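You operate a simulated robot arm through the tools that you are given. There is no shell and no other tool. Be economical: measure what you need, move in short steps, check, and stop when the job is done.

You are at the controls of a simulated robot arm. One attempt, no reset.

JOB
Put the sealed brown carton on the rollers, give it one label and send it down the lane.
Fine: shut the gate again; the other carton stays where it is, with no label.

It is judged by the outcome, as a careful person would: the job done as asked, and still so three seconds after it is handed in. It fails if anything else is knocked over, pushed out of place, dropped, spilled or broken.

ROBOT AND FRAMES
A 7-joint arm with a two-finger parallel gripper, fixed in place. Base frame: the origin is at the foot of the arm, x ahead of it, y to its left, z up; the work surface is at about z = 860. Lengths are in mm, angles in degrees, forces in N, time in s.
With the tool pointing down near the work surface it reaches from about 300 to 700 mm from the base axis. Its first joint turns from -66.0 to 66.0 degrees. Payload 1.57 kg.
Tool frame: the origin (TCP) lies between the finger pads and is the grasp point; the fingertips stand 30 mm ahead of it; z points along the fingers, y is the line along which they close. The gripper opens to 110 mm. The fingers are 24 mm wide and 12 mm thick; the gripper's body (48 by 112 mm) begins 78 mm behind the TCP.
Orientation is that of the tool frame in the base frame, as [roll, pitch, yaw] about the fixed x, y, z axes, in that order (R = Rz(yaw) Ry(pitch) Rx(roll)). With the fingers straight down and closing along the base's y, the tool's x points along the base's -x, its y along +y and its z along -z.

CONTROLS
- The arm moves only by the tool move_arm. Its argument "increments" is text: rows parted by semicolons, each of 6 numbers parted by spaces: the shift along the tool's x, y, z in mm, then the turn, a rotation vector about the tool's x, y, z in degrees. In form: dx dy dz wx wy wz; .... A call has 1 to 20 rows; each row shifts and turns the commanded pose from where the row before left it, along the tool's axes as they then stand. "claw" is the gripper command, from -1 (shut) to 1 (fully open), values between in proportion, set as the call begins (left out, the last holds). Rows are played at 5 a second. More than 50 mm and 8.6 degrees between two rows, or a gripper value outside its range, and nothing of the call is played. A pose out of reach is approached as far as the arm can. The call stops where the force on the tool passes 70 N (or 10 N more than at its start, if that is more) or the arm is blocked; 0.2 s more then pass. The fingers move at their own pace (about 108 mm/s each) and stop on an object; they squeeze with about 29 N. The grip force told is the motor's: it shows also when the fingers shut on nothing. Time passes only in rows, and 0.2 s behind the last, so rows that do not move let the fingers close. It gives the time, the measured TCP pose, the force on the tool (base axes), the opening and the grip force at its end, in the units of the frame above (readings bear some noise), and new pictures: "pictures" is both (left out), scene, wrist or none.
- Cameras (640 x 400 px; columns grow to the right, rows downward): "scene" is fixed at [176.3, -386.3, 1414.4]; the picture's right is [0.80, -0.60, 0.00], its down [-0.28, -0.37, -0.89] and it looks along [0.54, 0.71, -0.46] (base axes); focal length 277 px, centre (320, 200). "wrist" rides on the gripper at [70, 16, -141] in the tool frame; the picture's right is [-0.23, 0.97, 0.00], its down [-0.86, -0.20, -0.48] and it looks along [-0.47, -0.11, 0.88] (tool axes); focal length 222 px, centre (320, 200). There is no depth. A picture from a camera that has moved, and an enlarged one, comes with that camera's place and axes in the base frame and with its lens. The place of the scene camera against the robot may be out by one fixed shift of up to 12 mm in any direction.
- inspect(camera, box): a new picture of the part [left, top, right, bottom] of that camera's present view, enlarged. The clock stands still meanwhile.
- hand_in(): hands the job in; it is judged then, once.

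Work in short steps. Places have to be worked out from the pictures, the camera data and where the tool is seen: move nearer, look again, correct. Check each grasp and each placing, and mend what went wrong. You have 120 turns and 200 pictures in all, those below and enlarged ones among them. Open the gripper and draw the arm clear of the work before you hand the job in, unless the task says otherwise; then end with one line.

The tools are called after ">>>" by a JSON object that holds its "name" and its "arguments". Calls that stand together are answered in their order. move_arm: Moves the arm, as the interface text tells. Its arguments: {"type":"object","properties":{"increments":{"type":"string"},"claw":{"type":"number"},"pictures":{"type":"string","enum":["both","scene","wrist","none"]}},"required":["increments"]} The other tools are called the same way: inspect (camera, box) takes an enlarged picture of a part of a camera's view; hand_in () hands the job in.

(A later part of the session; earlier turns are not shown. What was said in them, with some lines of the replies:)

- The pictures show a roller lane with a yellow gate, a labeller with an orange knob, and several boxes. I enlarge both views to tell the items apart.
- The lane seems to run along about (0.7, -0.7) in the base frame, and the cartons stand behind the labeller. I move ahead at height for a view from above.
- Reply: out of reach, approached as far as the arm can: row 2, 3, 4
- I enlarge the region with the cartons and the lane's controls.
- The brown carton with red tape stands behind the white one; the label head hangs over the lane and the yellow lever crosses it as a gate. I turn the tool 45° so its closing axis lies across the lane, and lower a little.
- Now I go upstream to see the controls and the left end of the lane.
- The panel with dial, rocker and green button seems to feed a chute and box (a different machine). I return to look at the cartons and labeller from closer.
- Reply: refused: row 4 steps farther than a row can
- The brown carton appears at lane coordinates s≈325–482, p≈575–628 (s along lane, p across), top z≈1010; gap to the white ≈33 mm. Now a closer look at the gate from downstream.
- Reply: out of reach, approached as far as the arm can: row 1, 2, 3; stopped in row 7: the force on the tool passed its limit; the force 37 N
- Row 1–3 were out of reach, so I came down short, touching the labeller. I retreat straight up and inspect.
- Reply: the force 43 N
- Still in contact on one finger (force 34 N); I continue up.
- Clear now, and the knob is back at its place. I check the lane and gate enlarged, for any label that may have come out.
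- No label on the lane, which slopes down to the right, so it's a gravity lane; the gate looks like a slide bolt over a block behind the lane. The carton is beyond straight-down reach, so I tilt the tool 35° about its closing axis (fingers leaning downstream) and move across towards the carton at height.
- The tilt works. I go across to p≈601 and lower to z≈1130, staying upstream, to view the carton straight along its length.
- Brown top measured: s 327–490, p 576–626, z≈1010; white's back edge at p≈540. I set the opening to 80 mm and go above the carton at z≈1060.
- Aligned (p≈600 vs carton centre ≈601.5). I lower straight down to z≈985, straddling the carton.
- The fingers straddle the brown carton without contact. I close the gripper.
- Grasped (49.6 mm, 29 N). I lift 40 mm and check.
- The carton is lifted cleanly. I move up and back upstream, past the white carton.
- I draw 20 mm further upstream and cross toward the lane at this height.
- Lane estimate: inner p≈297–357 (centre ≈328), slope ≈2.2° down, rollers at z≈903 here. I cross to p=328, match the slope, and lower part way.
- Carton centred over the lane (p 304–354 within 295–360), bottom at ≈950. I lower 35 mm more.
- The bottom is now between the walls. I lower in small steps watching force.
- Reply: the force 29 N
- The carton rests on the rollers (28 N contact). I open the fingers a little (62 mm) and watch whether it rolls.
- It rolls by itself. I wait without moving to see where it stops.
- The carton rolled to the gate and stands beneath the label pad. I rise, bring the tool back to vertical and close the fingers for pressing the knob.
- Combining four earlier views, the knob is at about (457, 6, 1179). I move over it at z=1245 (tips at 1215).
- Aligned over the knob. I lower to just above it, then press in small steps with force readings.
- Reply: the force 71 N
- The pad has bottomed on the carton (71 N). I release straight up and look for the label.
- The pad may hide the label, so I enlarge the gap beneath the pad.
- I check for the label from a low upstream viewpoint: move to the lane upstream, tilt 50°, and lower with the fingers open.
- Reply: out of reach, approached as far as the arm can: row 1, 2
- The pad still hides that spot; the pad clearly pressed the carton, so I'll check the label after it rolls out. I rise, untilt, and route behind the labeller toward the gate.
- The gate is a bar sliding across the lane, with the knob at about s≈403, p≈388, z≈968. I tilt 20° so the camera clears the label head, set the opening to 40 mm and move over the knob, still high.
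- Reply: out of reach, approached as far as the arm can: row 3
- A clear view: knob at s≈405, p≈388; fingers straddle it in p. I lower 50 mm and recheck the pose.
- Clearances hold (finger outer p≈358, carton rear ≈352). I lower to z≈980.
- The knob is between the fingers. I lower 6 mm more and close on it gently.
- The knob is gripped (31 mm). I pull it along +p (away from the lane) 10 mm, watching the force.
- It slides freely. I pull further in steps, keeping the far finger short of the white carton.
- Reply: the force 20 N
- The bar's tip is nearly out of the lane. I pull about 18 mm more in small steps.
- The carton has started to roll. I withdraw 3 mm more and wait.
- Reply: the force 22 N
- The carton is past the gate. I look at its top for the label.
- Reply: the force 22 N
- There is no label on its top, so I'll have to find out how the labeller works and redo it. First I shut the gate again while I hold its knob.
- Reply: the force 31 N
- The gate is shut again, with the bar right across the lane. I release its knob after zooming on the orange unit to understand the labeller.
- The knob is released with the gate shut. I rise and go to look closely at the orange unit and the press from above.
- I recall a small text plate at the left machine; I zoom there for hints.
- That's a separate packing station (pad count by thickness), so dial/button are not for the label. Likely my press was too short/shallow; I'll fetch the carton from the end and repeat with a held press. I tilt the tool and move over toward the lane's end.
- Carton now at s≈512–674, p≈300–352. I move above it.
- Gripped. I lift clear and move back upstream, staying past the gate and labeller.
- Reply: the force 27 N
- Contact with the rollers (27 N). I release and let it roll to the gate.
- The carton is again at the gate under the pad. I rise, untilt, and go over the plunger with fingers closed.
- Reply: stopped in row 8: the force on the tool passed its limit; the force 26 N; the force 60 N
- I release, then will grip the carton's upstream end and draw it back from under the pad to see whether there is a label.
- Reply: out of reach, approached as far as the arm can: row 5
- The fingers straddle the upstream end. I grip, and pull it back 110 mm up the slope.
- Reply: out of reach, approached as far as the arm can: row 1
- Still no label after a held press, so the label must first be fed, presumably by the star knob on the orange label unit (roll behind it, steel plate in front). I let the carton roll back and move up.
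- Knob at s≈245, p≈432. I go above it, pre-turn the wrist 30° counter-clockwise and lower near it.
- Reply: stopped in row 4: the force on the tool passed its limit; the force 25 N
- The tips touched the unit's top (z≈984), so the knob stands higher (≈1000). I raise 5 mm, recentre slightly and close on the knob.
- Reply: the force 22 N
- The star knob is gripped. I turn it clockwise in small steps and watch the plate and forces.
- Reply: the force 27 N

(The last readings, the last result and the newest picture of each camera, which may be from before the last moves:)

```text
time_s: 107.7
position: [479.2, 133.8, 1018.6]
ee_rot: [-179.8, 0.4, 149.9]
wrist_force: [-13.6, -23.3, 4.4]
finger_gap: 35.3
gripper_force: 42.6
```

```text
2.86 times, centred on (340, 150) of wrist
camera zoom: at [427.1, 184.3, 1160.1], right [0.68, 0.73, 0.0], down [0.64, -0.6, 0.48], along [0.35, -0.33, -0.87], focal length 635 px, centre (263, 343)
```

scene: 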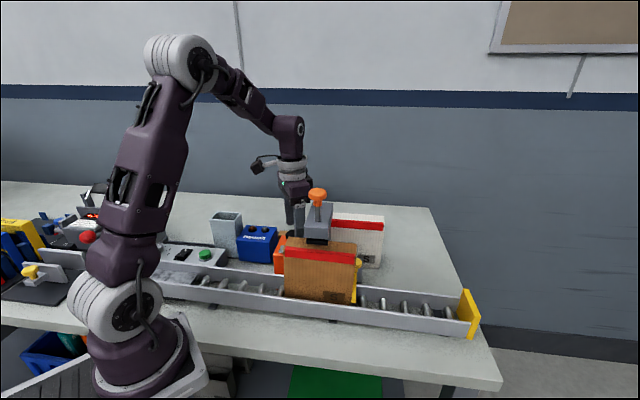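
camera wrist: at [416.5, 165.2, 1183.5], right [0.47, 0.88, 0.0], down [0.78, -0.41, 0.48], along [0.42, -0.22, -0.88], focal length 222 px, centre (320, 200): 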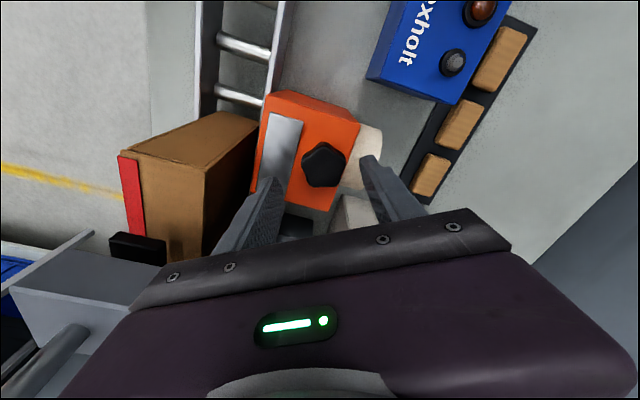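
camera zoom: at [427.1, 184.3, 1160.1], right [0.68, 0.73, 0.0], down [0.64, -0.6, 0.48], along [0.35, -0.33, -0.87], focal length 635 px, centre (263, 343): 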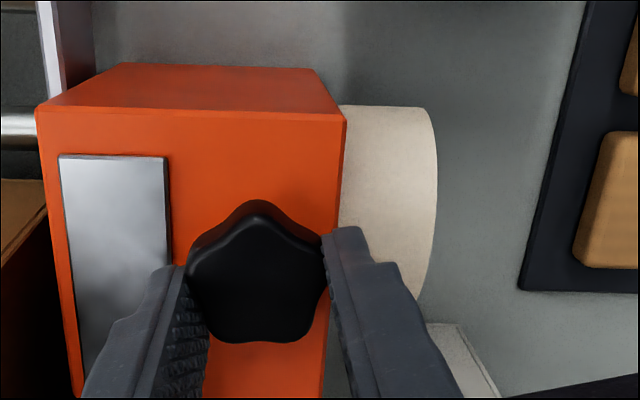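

The knob turns with the gripper. I continue turning clockwise.

>>> {"name": "move_arm", "arguments": {"increments": "0 -1 0 0 0 6; 0 0 0 0 0 6; 0 0 0 0 0 6; 0 0 0 0 0 6; 0 0 0 0 0 6; 0 0 0 0 0 6; 0 0 0 0 0 0", "pictures": "scene"}}

>>> {"name": "inspect", "arguments": {"camera": "wrist", "box": [220, 60, 440, 220]}}

>>> {"name": "inspect", "arguments": {"camera": "scene", "box": [230, 190, 370, 300]}}

```text
time_s: 109.3
position: [478.1, 132.1, 1018.1]
ee_rot: [-180.0, 0.4, 114.0]
wrist_force: [-18.9, -37.2, 16.1]
finger_gap: 35.9
gripper_force: 42.4
```

scene: 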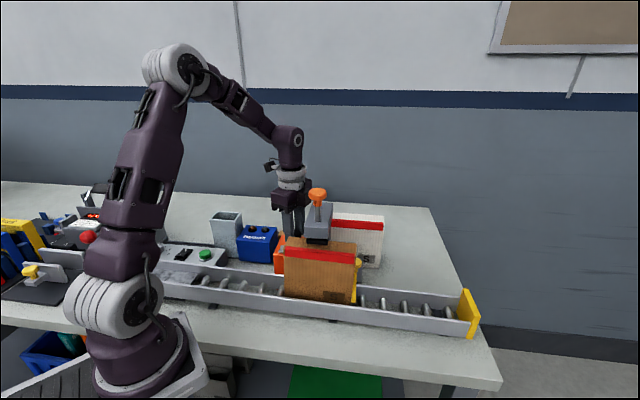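

```text
2.50 times, centred on (330, 140) of wrist
camera zoom: at [464.3, 204.4, 1160.1], right [0.98, 0.19, 0.0], down [0.16, -0.86, 0.49], along [0.09, -0.48, -0.87], focal length 555 px, centre (295, 350)
```

zoom: 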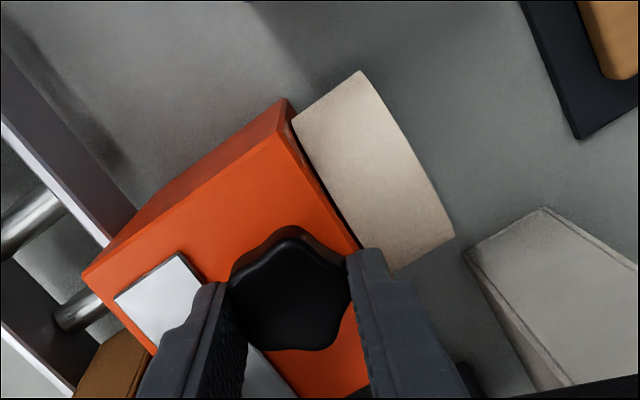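

```text
3.64 times, centred on (300, 245) of scene
camera zoom: at [175.5, -387.4, 1414.2], right [0.8, -0.6, 0.0], down [-0.28, -0.37, -0.89], along [0.54, 0.71, -0.46], focal length 1007 px, centre (393, 36)
```

zoom: 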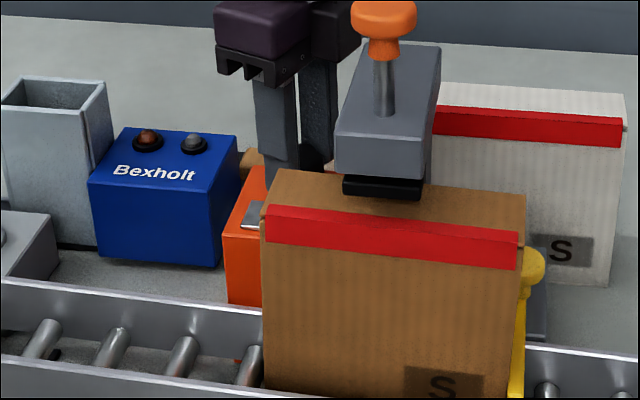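

The knob has turned about 50° with rising side force; I recentre, turn a bit further, and look for a change.

>>> {"name": "move_arm", "arguments": {"increments": "3.2 2.5 0 0 0 0; 0 0 0 0 0 6; 0 0 0 0 0 6; 0 0 0 0 0 6; 0 0 0 0 0 0", "pictures": "none"}}

>>> {"name": "move_arm", "arguments": {"increments": "0 0 0 0 0 0; 0 0 -40 0 0 0; 0 0 -40 0 0 0; 0 0 0 0 0 -7; 0 0 0 0 0 -7; 0 0 0 0 0 -7; 0 0 0 0 0 -7; 0 0 0 0 0 0", "claw": 0.1, "pictures": "none"}}

>>> {"name": "inspect", "arguments": {"camera": "wrist", "box": [200, 40, 440, 220]}}

```text
time_s: 110.5
position: [475.3, 138.7, 1018.1]
ee_rot: [-179.6, 0.4, 95.9]
wrist_force: [-36.9, -20.1, -6.7]
finger_gap: 35.5
gripper_force: 42.5
```

```text
time_s: 112.3
position: [478.5, 138.5, 1098.2]
ee_rot: [179.8, 0.4, 124.2]
wrist_force: [-0.4, 0.6, 0.0]
finger_gap: 60.5
gripper_force: 0.1
```

```text
2.22 times, centred on (320, 130) of wrist
camera zoom: at [453.5, 206.6, 1240.1], right [0.93, 0.36, 0.01], down [0.31, -0.82, 0.48], along [0.18, -0.45, -0.88], focal length 494 px, centre (320, 356)
```

zoom: 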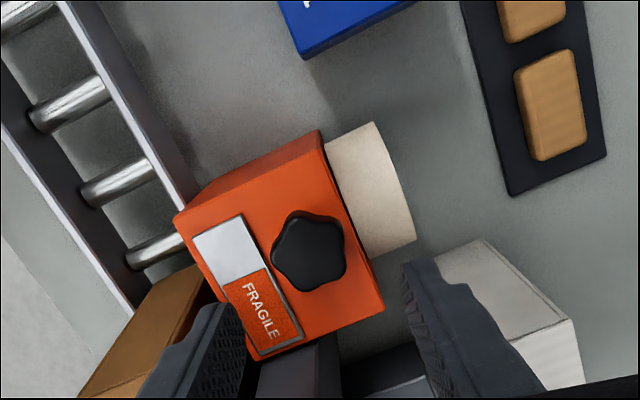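

A FRAGILE label has come out onto the plate. I look closer at it.

>>> {"name": "inspect", "arguments": {"camera": "wrist", "box": [260, 110, 340, 180]}}

```text
5.71 times, centred on (300, 145) of wrist
camera zoom: at [453.5, 206.6, 1240.1], right [0.93, 0.36, 0.01], down [0.31, -0.82, 0.48], along [0.18, -0.45, -0.88], focal length 1269 px, centre (434, 514)
```

zoom: 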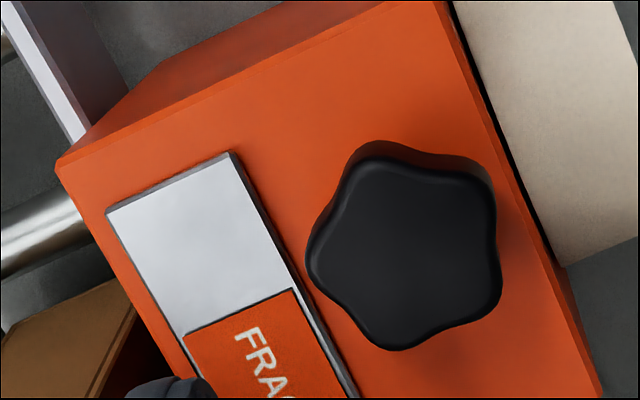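

The label is fed. I now press the plunger once over the carton: rise, square the wrist, and go over the plunger.

>>> {"name": "move_arm", "arguments": {"increments": "0 0 -48 0 0 -5.4; 0 0 -48 0 0 -5.4; 0 0 -48 0 0 0; 0 -40 -3 0 0 0; 0 -40 0 0 0 0; -38 -28 0 0 0 0; -40 0 0 0 0 0; 0 0 0 0 0 0", "claw": -1, "pictures": "wrist"}}

```text
time_s: 114.1
position: [456.1, 7.7, 1245.1]
ee_rot: [179.8, 0.6, 134.8]
wrist_force: [-0.3, -0.7, -0.6]
finger_gap: 0.0
gripper_force: 21.6
camera wrist: at [419.4, 69.8, 1387.9], right [0.85, 0.53, 0.0], down [0.46, -0.75, 0.48], along [0.26, -0.41, -0.87], focal length 222 px, centre (320, 200)
```

wrist: 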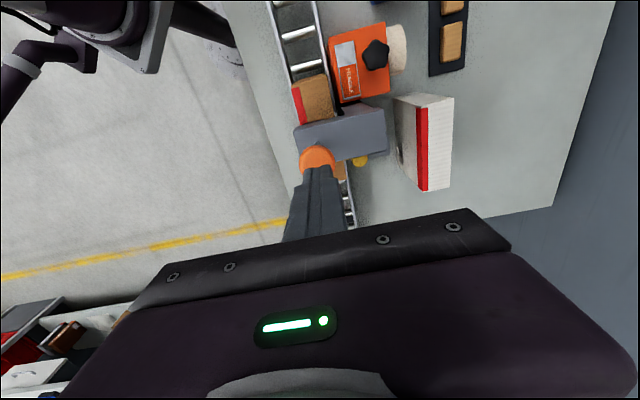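

The label is seen on the plate. I press once, in one continuous stroke.

>>> {"name": "move_arm", "arguments": {"increments": "0 0 15 0 0 0; 0 0 15 0 0 0; 0 0 6 0 0 0; 0 0 5 0 0 0; 0 0 4 0 0 0; 0 0 4 0 0 0; 0 0 3 0 0 0; 0 0 3 0 0 0; 0 0 3 0 0 0", "pictures": "scene"}}

>>> {"name": "inspect", "arguments": {"camera": "wrist", "box": [260, 0, 420, 160]}}

```text
time_s: 116.0
position: [456.4, 8.6, 1195.2]
ee_rot: [179.2, 0.9, 134.9]
wrist_force: [-8.8, 2.4, 24.2]
finger_gap: 0.2
gripper_force: 21.6
stopped in row 9: the force on the tool passed its limit (the readings are from after the stop); the commanded pose is now the measured one
```

scene: 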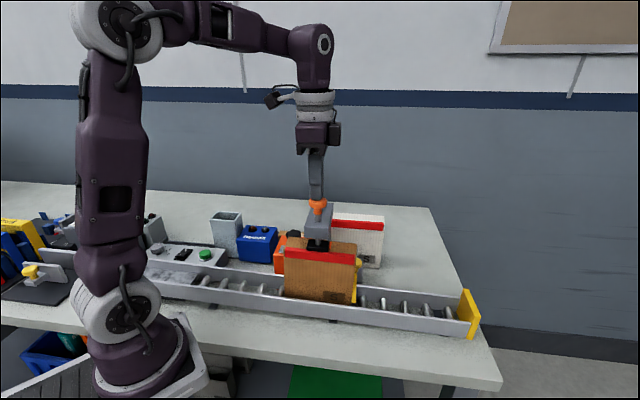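

```text
2.50 times, centred on (340, 80) of wrist
camera zoom: at [417.0, 69.9, 1336.5], right [0.85, 0.53, 0.02], down [0.45, -0.75, 0.49], along [0.27, -0.41, -0.87], focal length 555 px, centre (270, 500)
```

zoom: 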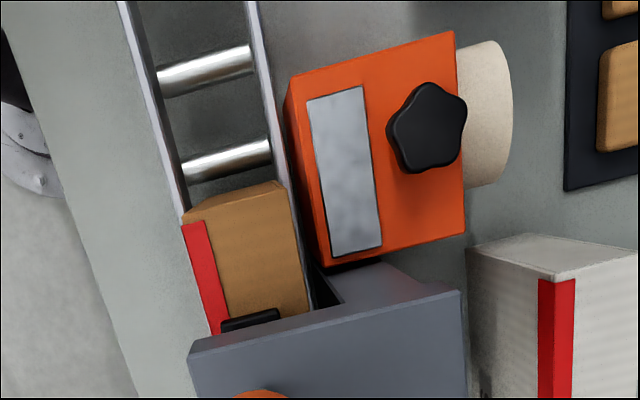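

The label left the plate, so it should be on the carton. I release the plunger and go around to the gate as before.

>>> {"name": "move_arm", "arguments": {"increments": "0 0 -20 0.8 0.9 0; 0 0 -35 0 0 0; 0 40 0 0 0 0; 0 40 20 0 0 0; 0 42 25 0 0 0; -32 0 20 0 0 0; -32 0 30 0 0 0; 0 0 0 0 0 0", "pictures": "wrist"}}

```text
time_s: 117.8
position: [591.1, 47.3, 1153.3]
ee_rot: [-179.9, 0.1, 134.8]
wrist_force: [-0.7, 0.3, 0.5]
finger_gap: 0.0
gripper_force: 21.3
camera wrist: at [554.2, 110.0, 1295.2], right [0.85, 0.53, 0.0], down [0.46, -0.75, 0.48], along [0.25, -0.41, -0.88], focal length 222 px, centre (320, 200)
```

wrist: 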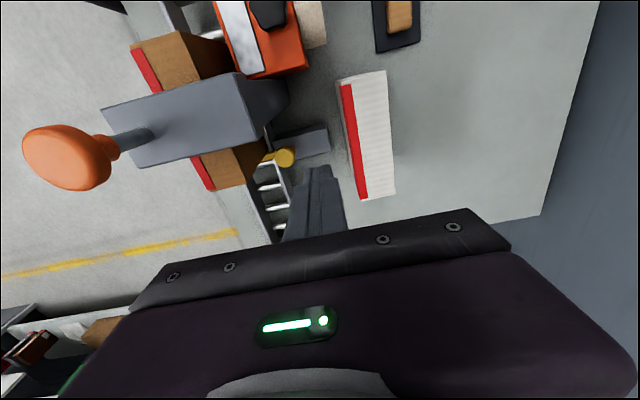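

>>> {"name": "move_arm", "arguments": {"increments": "0 0 0 0 5 0; 0 0 0 0 5 0; 0 0 0 0 5 0; -15.3 -20.5 13.2 0 0 0; -15.3 -20.5 13.2 0 0 0; -15.3 -20.5 13.2 0 0 0; -3.5 0 18 0 0 0; -3.5 0 18 0 0 0; -3.5 0 18 0 0 0; 0 0 0 0 0 0", "claw": -0.273, "pictures": "none"}}

>>> {"name": "inspect", "arguments": {"camera": "wrist", "box": [200, 60, 400, 220]}}

```text
time_s: 120.0
position: [566.0, -15.5, 1048.4]
ee_rot: [-179.9, -15.0, 134.8]
wrist_force: [0.2, 0.1, -0.3]
finger_gap: 39.9
gripper_force: 0.0
```

```text
2.50 times, centred on (300, 140) of wrist
camera zoom: at [556.8, 18.0, 1203.1], right [0.84, 0.53, -0.06], down [0.53, -0.81, 0.24], along [0.08, -0.24, -0.97], focal length 555 px, centre (370, 350)
```

zoom: 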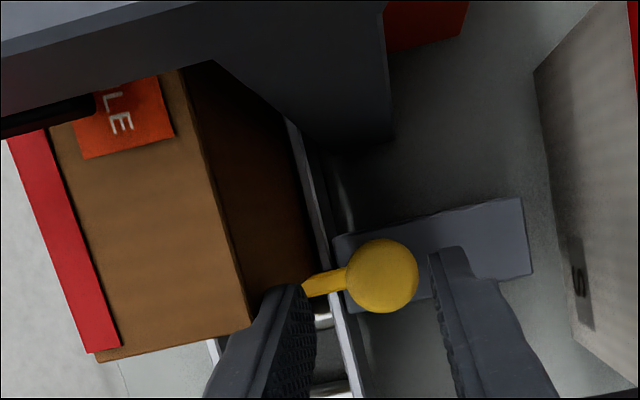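

The FRAGILE label is on the carton's top. Now the gate: I lower straight onto its knob.

>>> {"name": "move_arm", "arguments": {"increments": "-3.9 -0.2 14.5 0 0 0; -3.9 0 14.5 0 0 0; -3.9 0 14.5 0 0 0; -3.9 0 14.5 0 0 0; -3.8 0 14.5 0 0 0; 0 0 0 0 0 0", "pictures": "none"}}

>>> {"name": "inspect", "arguments": {"camera": "wrist", "box": [200, 60, 400, 220]}}

```text
time_s: 121.4
position: [563.3, -17.1, 972.8]
ee_rot: [-179.9, -15.0, 134.8]
wrist_force: [0.2, 0.1, 0.1]
finger_gap: 40.0
gripper_force: 0.1
```

```text
2.50 times, centred on (300, 140) of wrist
camera zoom: at [555.7, 16.8, 1128.9], right [0.84, 0.53, -0.06], down [0.53, -0.81, 0.24], along [0.08, -0.24, -0.97], focal length 555 px, centre (370, 350)
```

zoom: 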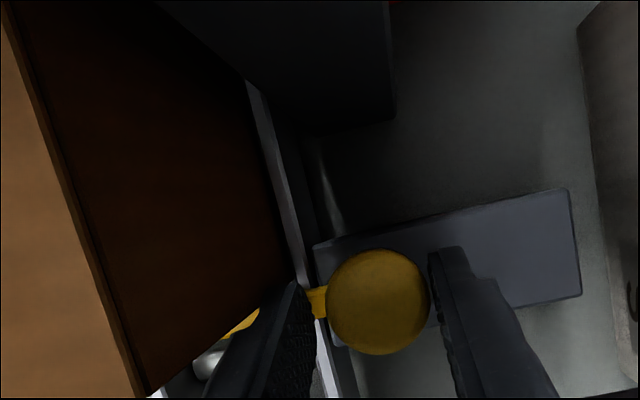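

Knob is between the fingers again. I close on it and pull the gate open.

>>> {"name": "move_arm", "arguments": {"increments": "0 1.5 0 0 0 0; 0 0 0 0 0 0; 0 0 0 0 0 0; 0 0 0 0 0 0", "claw": -1, "pictures": "none"}}

>>> {"name": "move_arm", "arguments": {"increments": "0 9 0 0 0 0; 0 9 0 0 0 0; 0 9 0 0 0 0; 0 9 0 0 0 0; 0 9 0 0 0 0; 0 6 0 0 0 0; 0 5 0 0 0 0; 0 4 0 0 0 0; 0 0 0 0 0 0; 0 0 0 0 0 0; 0 0 0 0 0 0; 0 0 0 0 0 0; 0 0 0 0 0 0; 0 0 0 0 0 0; 0 0 0 0 0 0; 0 0 0 0 0 0; 0 0 0 0 0 0; 0 0 0 0 0 0", "pictures": "scene"}}

```text
time_s: 122.4
position: [565.7, -14.8, 973.5]
ee_rot: [-179.9, -15.1, 134.8]
wrist_force: [-2.5, 1.0, -10.7]
finger_gap: 31.4
gripper_force: 40.3
```

```text
time_s: 126.2
position: [608.8, 25.9, 973.7]
ee_rot: [-179.9, -15.0, 134.8]
wrist_force: [-15.9, 15.3, 4.0]
finger_gap: 31.6
gripper_force: 40.4
```

scene: 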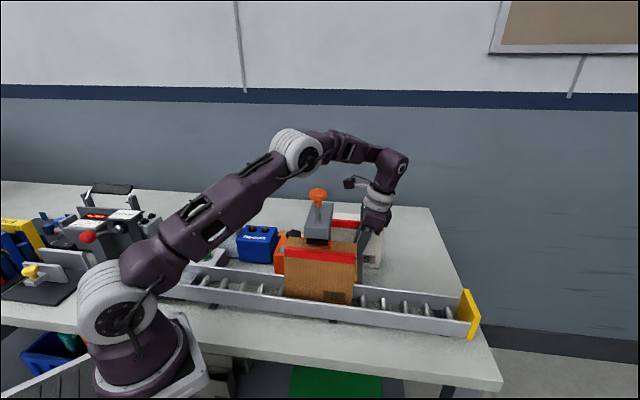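

The carton hasn't moved yet; I look at the bar's tip and pull 3 mm more.

>>> {"name": "move_arm", "arguments": {"increments": "0 2 0 0 0 0; 0 1.5 0 0 0 0; 0 0 0 0 0 0; 0 0 0 0 0 0; 0 0 0 0 0 0", "pictures": "scene"}}

>>> {"name": "inspect", "arguments": {"camera": "wrist", "box": [160, 60, 400, 220]}}

```text
time_s: 127.4
position: [610.6, 28.9, 972.1]
ee_rot: [180.0, -15.0, 134.8]
wrist_force: [-14.3, 12.5, -6.6]
finger_gap: 31.3
gripper_force: 40.2
```

scene: 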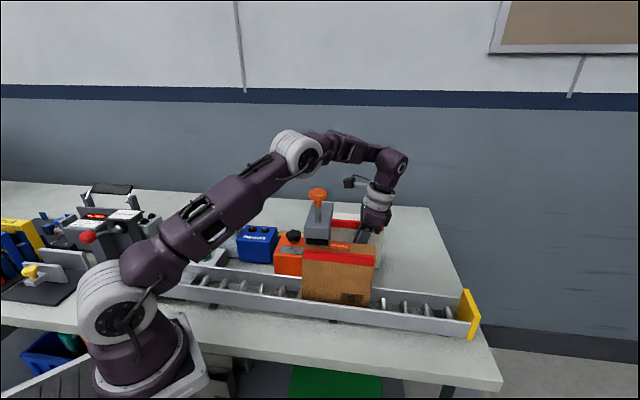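

```text
2.50 times, centred on (280, 140) of wrist
camera zoom: at [602.8, 63.5, 1129.1], right [0.84, 0.53, -0.06], down [0.53, -0.81, 0.24], along [0.08, -0.24, -0.97], focal length 555 px, centre (420, 350)
```

zoom: 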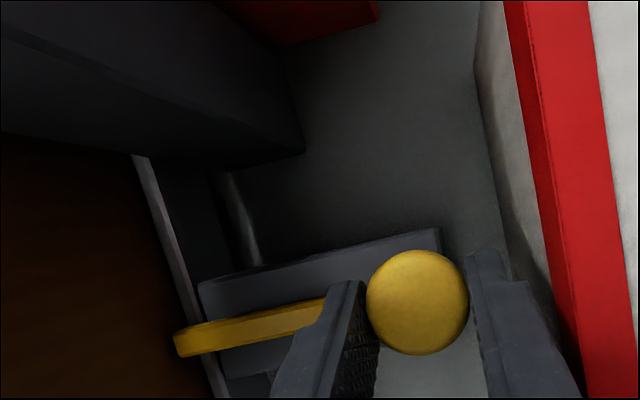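

It is rolling now, with the label visible. I wait until it reaches the end.

>>> {"name": "move_arm", "arguments": {"increments": "0 0 0 0 0 0; 0 0 0 0 0 0; 0 0 0 0 0 0; 0 0 0 0 0 0; 0 0 0 0 0 0; 0 0 0 0 0 0; 0 0 0 0 0 0; 0 0 0 0 0 0; 0 0 0 0 0 0; 0 0 0 0 0 0; 0 0 0 0 0 0; 0 0 0 0 0 0; 0 0 0 0 0 0; 0 0 0 0 0 0; 0 0 0 0 0 0; 0 0 0 0 0 0; 0 0 0 0 0 0; 0 0 0 0 0 0", "pictures": "scene"}}

>>> {"name": "inspect", "arguments": {"camera": "scene", "box": [330, 220, 490, 340]}}

```text
time_s: 131.2
position: [611.4, 30.6, 974.0]
ee_rot: [-179.9, -15.1, 134.7]
wrist_force: [-10.0, 9.6, -11.3]
finger_gap: 31.2
gripper_force: 40.3
```

scene: 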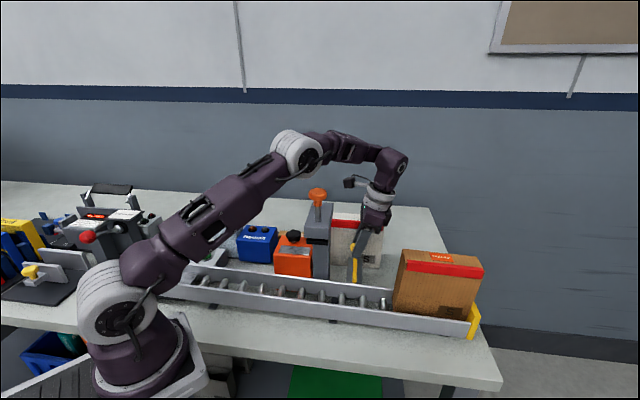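

```text
3.33 times, centred on (410, 280) of scene
camera zoom: at [176.2, -386.0, 1414.5], right [0.8, -0.6, 0.0], down [-0.28, -0.37, -0.89], along [0.54, 0.71, -0.46], focal length 923 px, centre (20, -67)
```

zoom: 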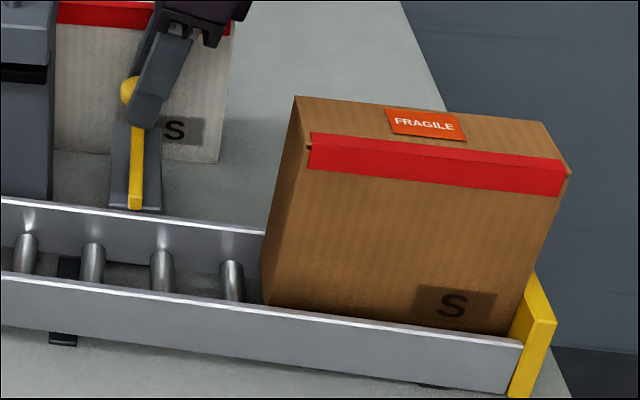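

The labelled carton rests at the end stop. I shut the gate.

>>> {"name": "move_arm", "arguments": {"increments": "0 -9 0 0 0 0; 0 -9 0 0 0 0; 0 -9 0 0 0 0; 0 -9 0 0 0 0; 0 -9 0 0 0 0; 0 -9 0 0 0 0; 0 -7 0 0 0 0; 0 -4.5 0 0 0 0; 0 0 0 0 0 0", "pictures": "none"}}

>>> {"name": "inspect", "arguments": {"camera": "wrist", "box": [160, 60, 400, 220]}}

```text
time_s: 133.2
position: [566.1, -15.9, 973.6]
ee_rot: [-179.9, -15.0, 134.7]
wrist_force: [-5.9, 6.4, -1.0]
finger_gap: 31.4
gripper_force: 40.1
```

```text
2.50 times, centred on (280, 140) of wrist
camera zoom: at [557.5, 18.1, 1129.4], right [0.84, 0.53, -0.06], down [0.53, -0.81, 0.24], along [0.08, -0.24, -0.97], focal length 555 px, centre (420, 350)
```

zoom: 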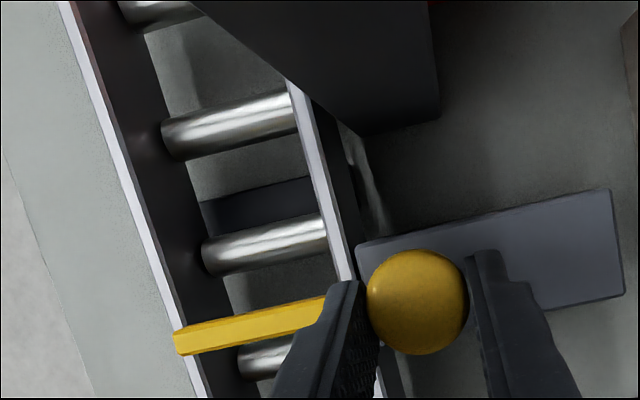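

The gate bar is fully across again. I release, rise, untilt and draw the arm clear.

>>> {"name": "move_arm", "arguments": {"increments": "0 0 0 0 0 0; 0 0 0 0 0 0; 8 0 -30 0 0 0; 8 0 -30 0 0 0; 8 0 -30 0 0 0; 8 0 -30 0 0 0; 0 20 -20 0 -5 0; 0 20 -20 0 -5 0; 0 20 0 0 -5 0; 35 10 -20 0 0 0; 40 0 -10 0 0 0; 40 0 -10 0 0 0; 40 0 -10 0 0 0; 40 0 0 0 0 0; 0 0 0 0 0 0; 0 0 0 0 0 0", "claw": -0.273, "pictures": "both"}}

>>> {"name": "inspect", "arguments": {"camera": "scene", "box": [230, 180, 490, 350]}}

```text
time_s: 136.6
position: [484.5, 166.6, 1187.4]
ee_rot: [-179.9, 0.0, 135.0]
wrist_force: [-0.6, -0.5, 0.5]
finger_gap: 40.2
gripper_force: 0.0
camera wrist: at [448.3, 228.1, 1328.9], right [0.85, 0.53, 0.0], down [0.46, -0.75, 0.48], along [0.25, -0.41, -0.88], focal length 222 px, centre (320, 200)
```

scene: 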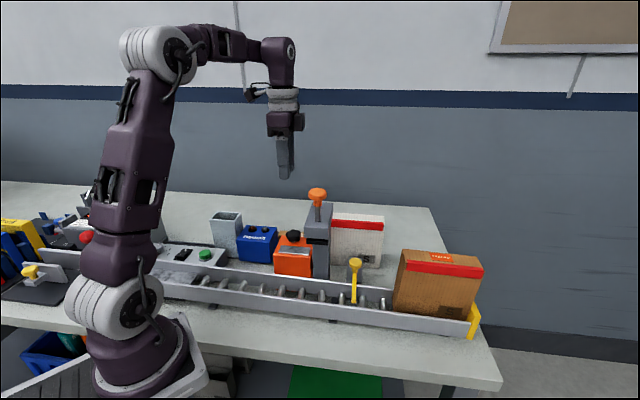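
wrist: 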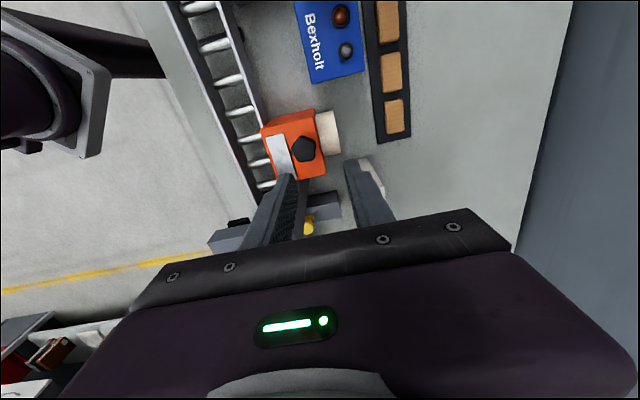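

```text
2.35 times, centred on (360, 265) of scene
camera zoom: at [176.3, -386.3, 1414.4], right [0.8, -0.6, 0.0], down [-0.28, -0.37, -0.89], along [0.54, 0.71, -0.46], focal length 652 px, centre (226, 47)
```

zoom: 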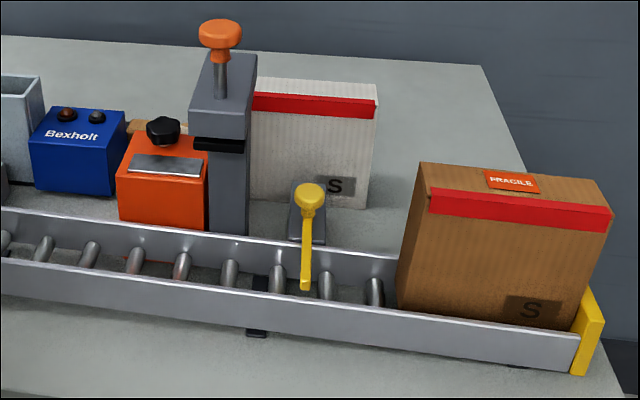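

All is as asked: the brown carton is labelled once and at the lane's end, the gate is shut, the white carton is untouched and unlabelled, and the gripper is open and clear. I hand in.

>>> {"name": "move_arm", "arguments": {"increments": "0 0 -20 0 0 0; 0 0 0 0 0 0", "claw": 1, "pictures": "none"}}

>>> {"name": "hand_in", "arguments": {}}

```text
time_s: 137.2
position: [484.0, 166.5, 1205.8]
ee_rot: [-180.0, 0.0, 135.0]
wrist_force: [0.1, 0.3, -0.7]
finger_gap: 110.1
gripper_force: 0.1
```

```text
The job is handed in.
```

The sealed brown carton has one FRAGILE label on top and rests at the end of the lane; the gate is shut and the white carton is unmoved and unlabelled. It took two trips down the lane: the first press gave no label because the label unit's star knob had to be turned first, and early on a finger bumped the label press, with no damage seen.
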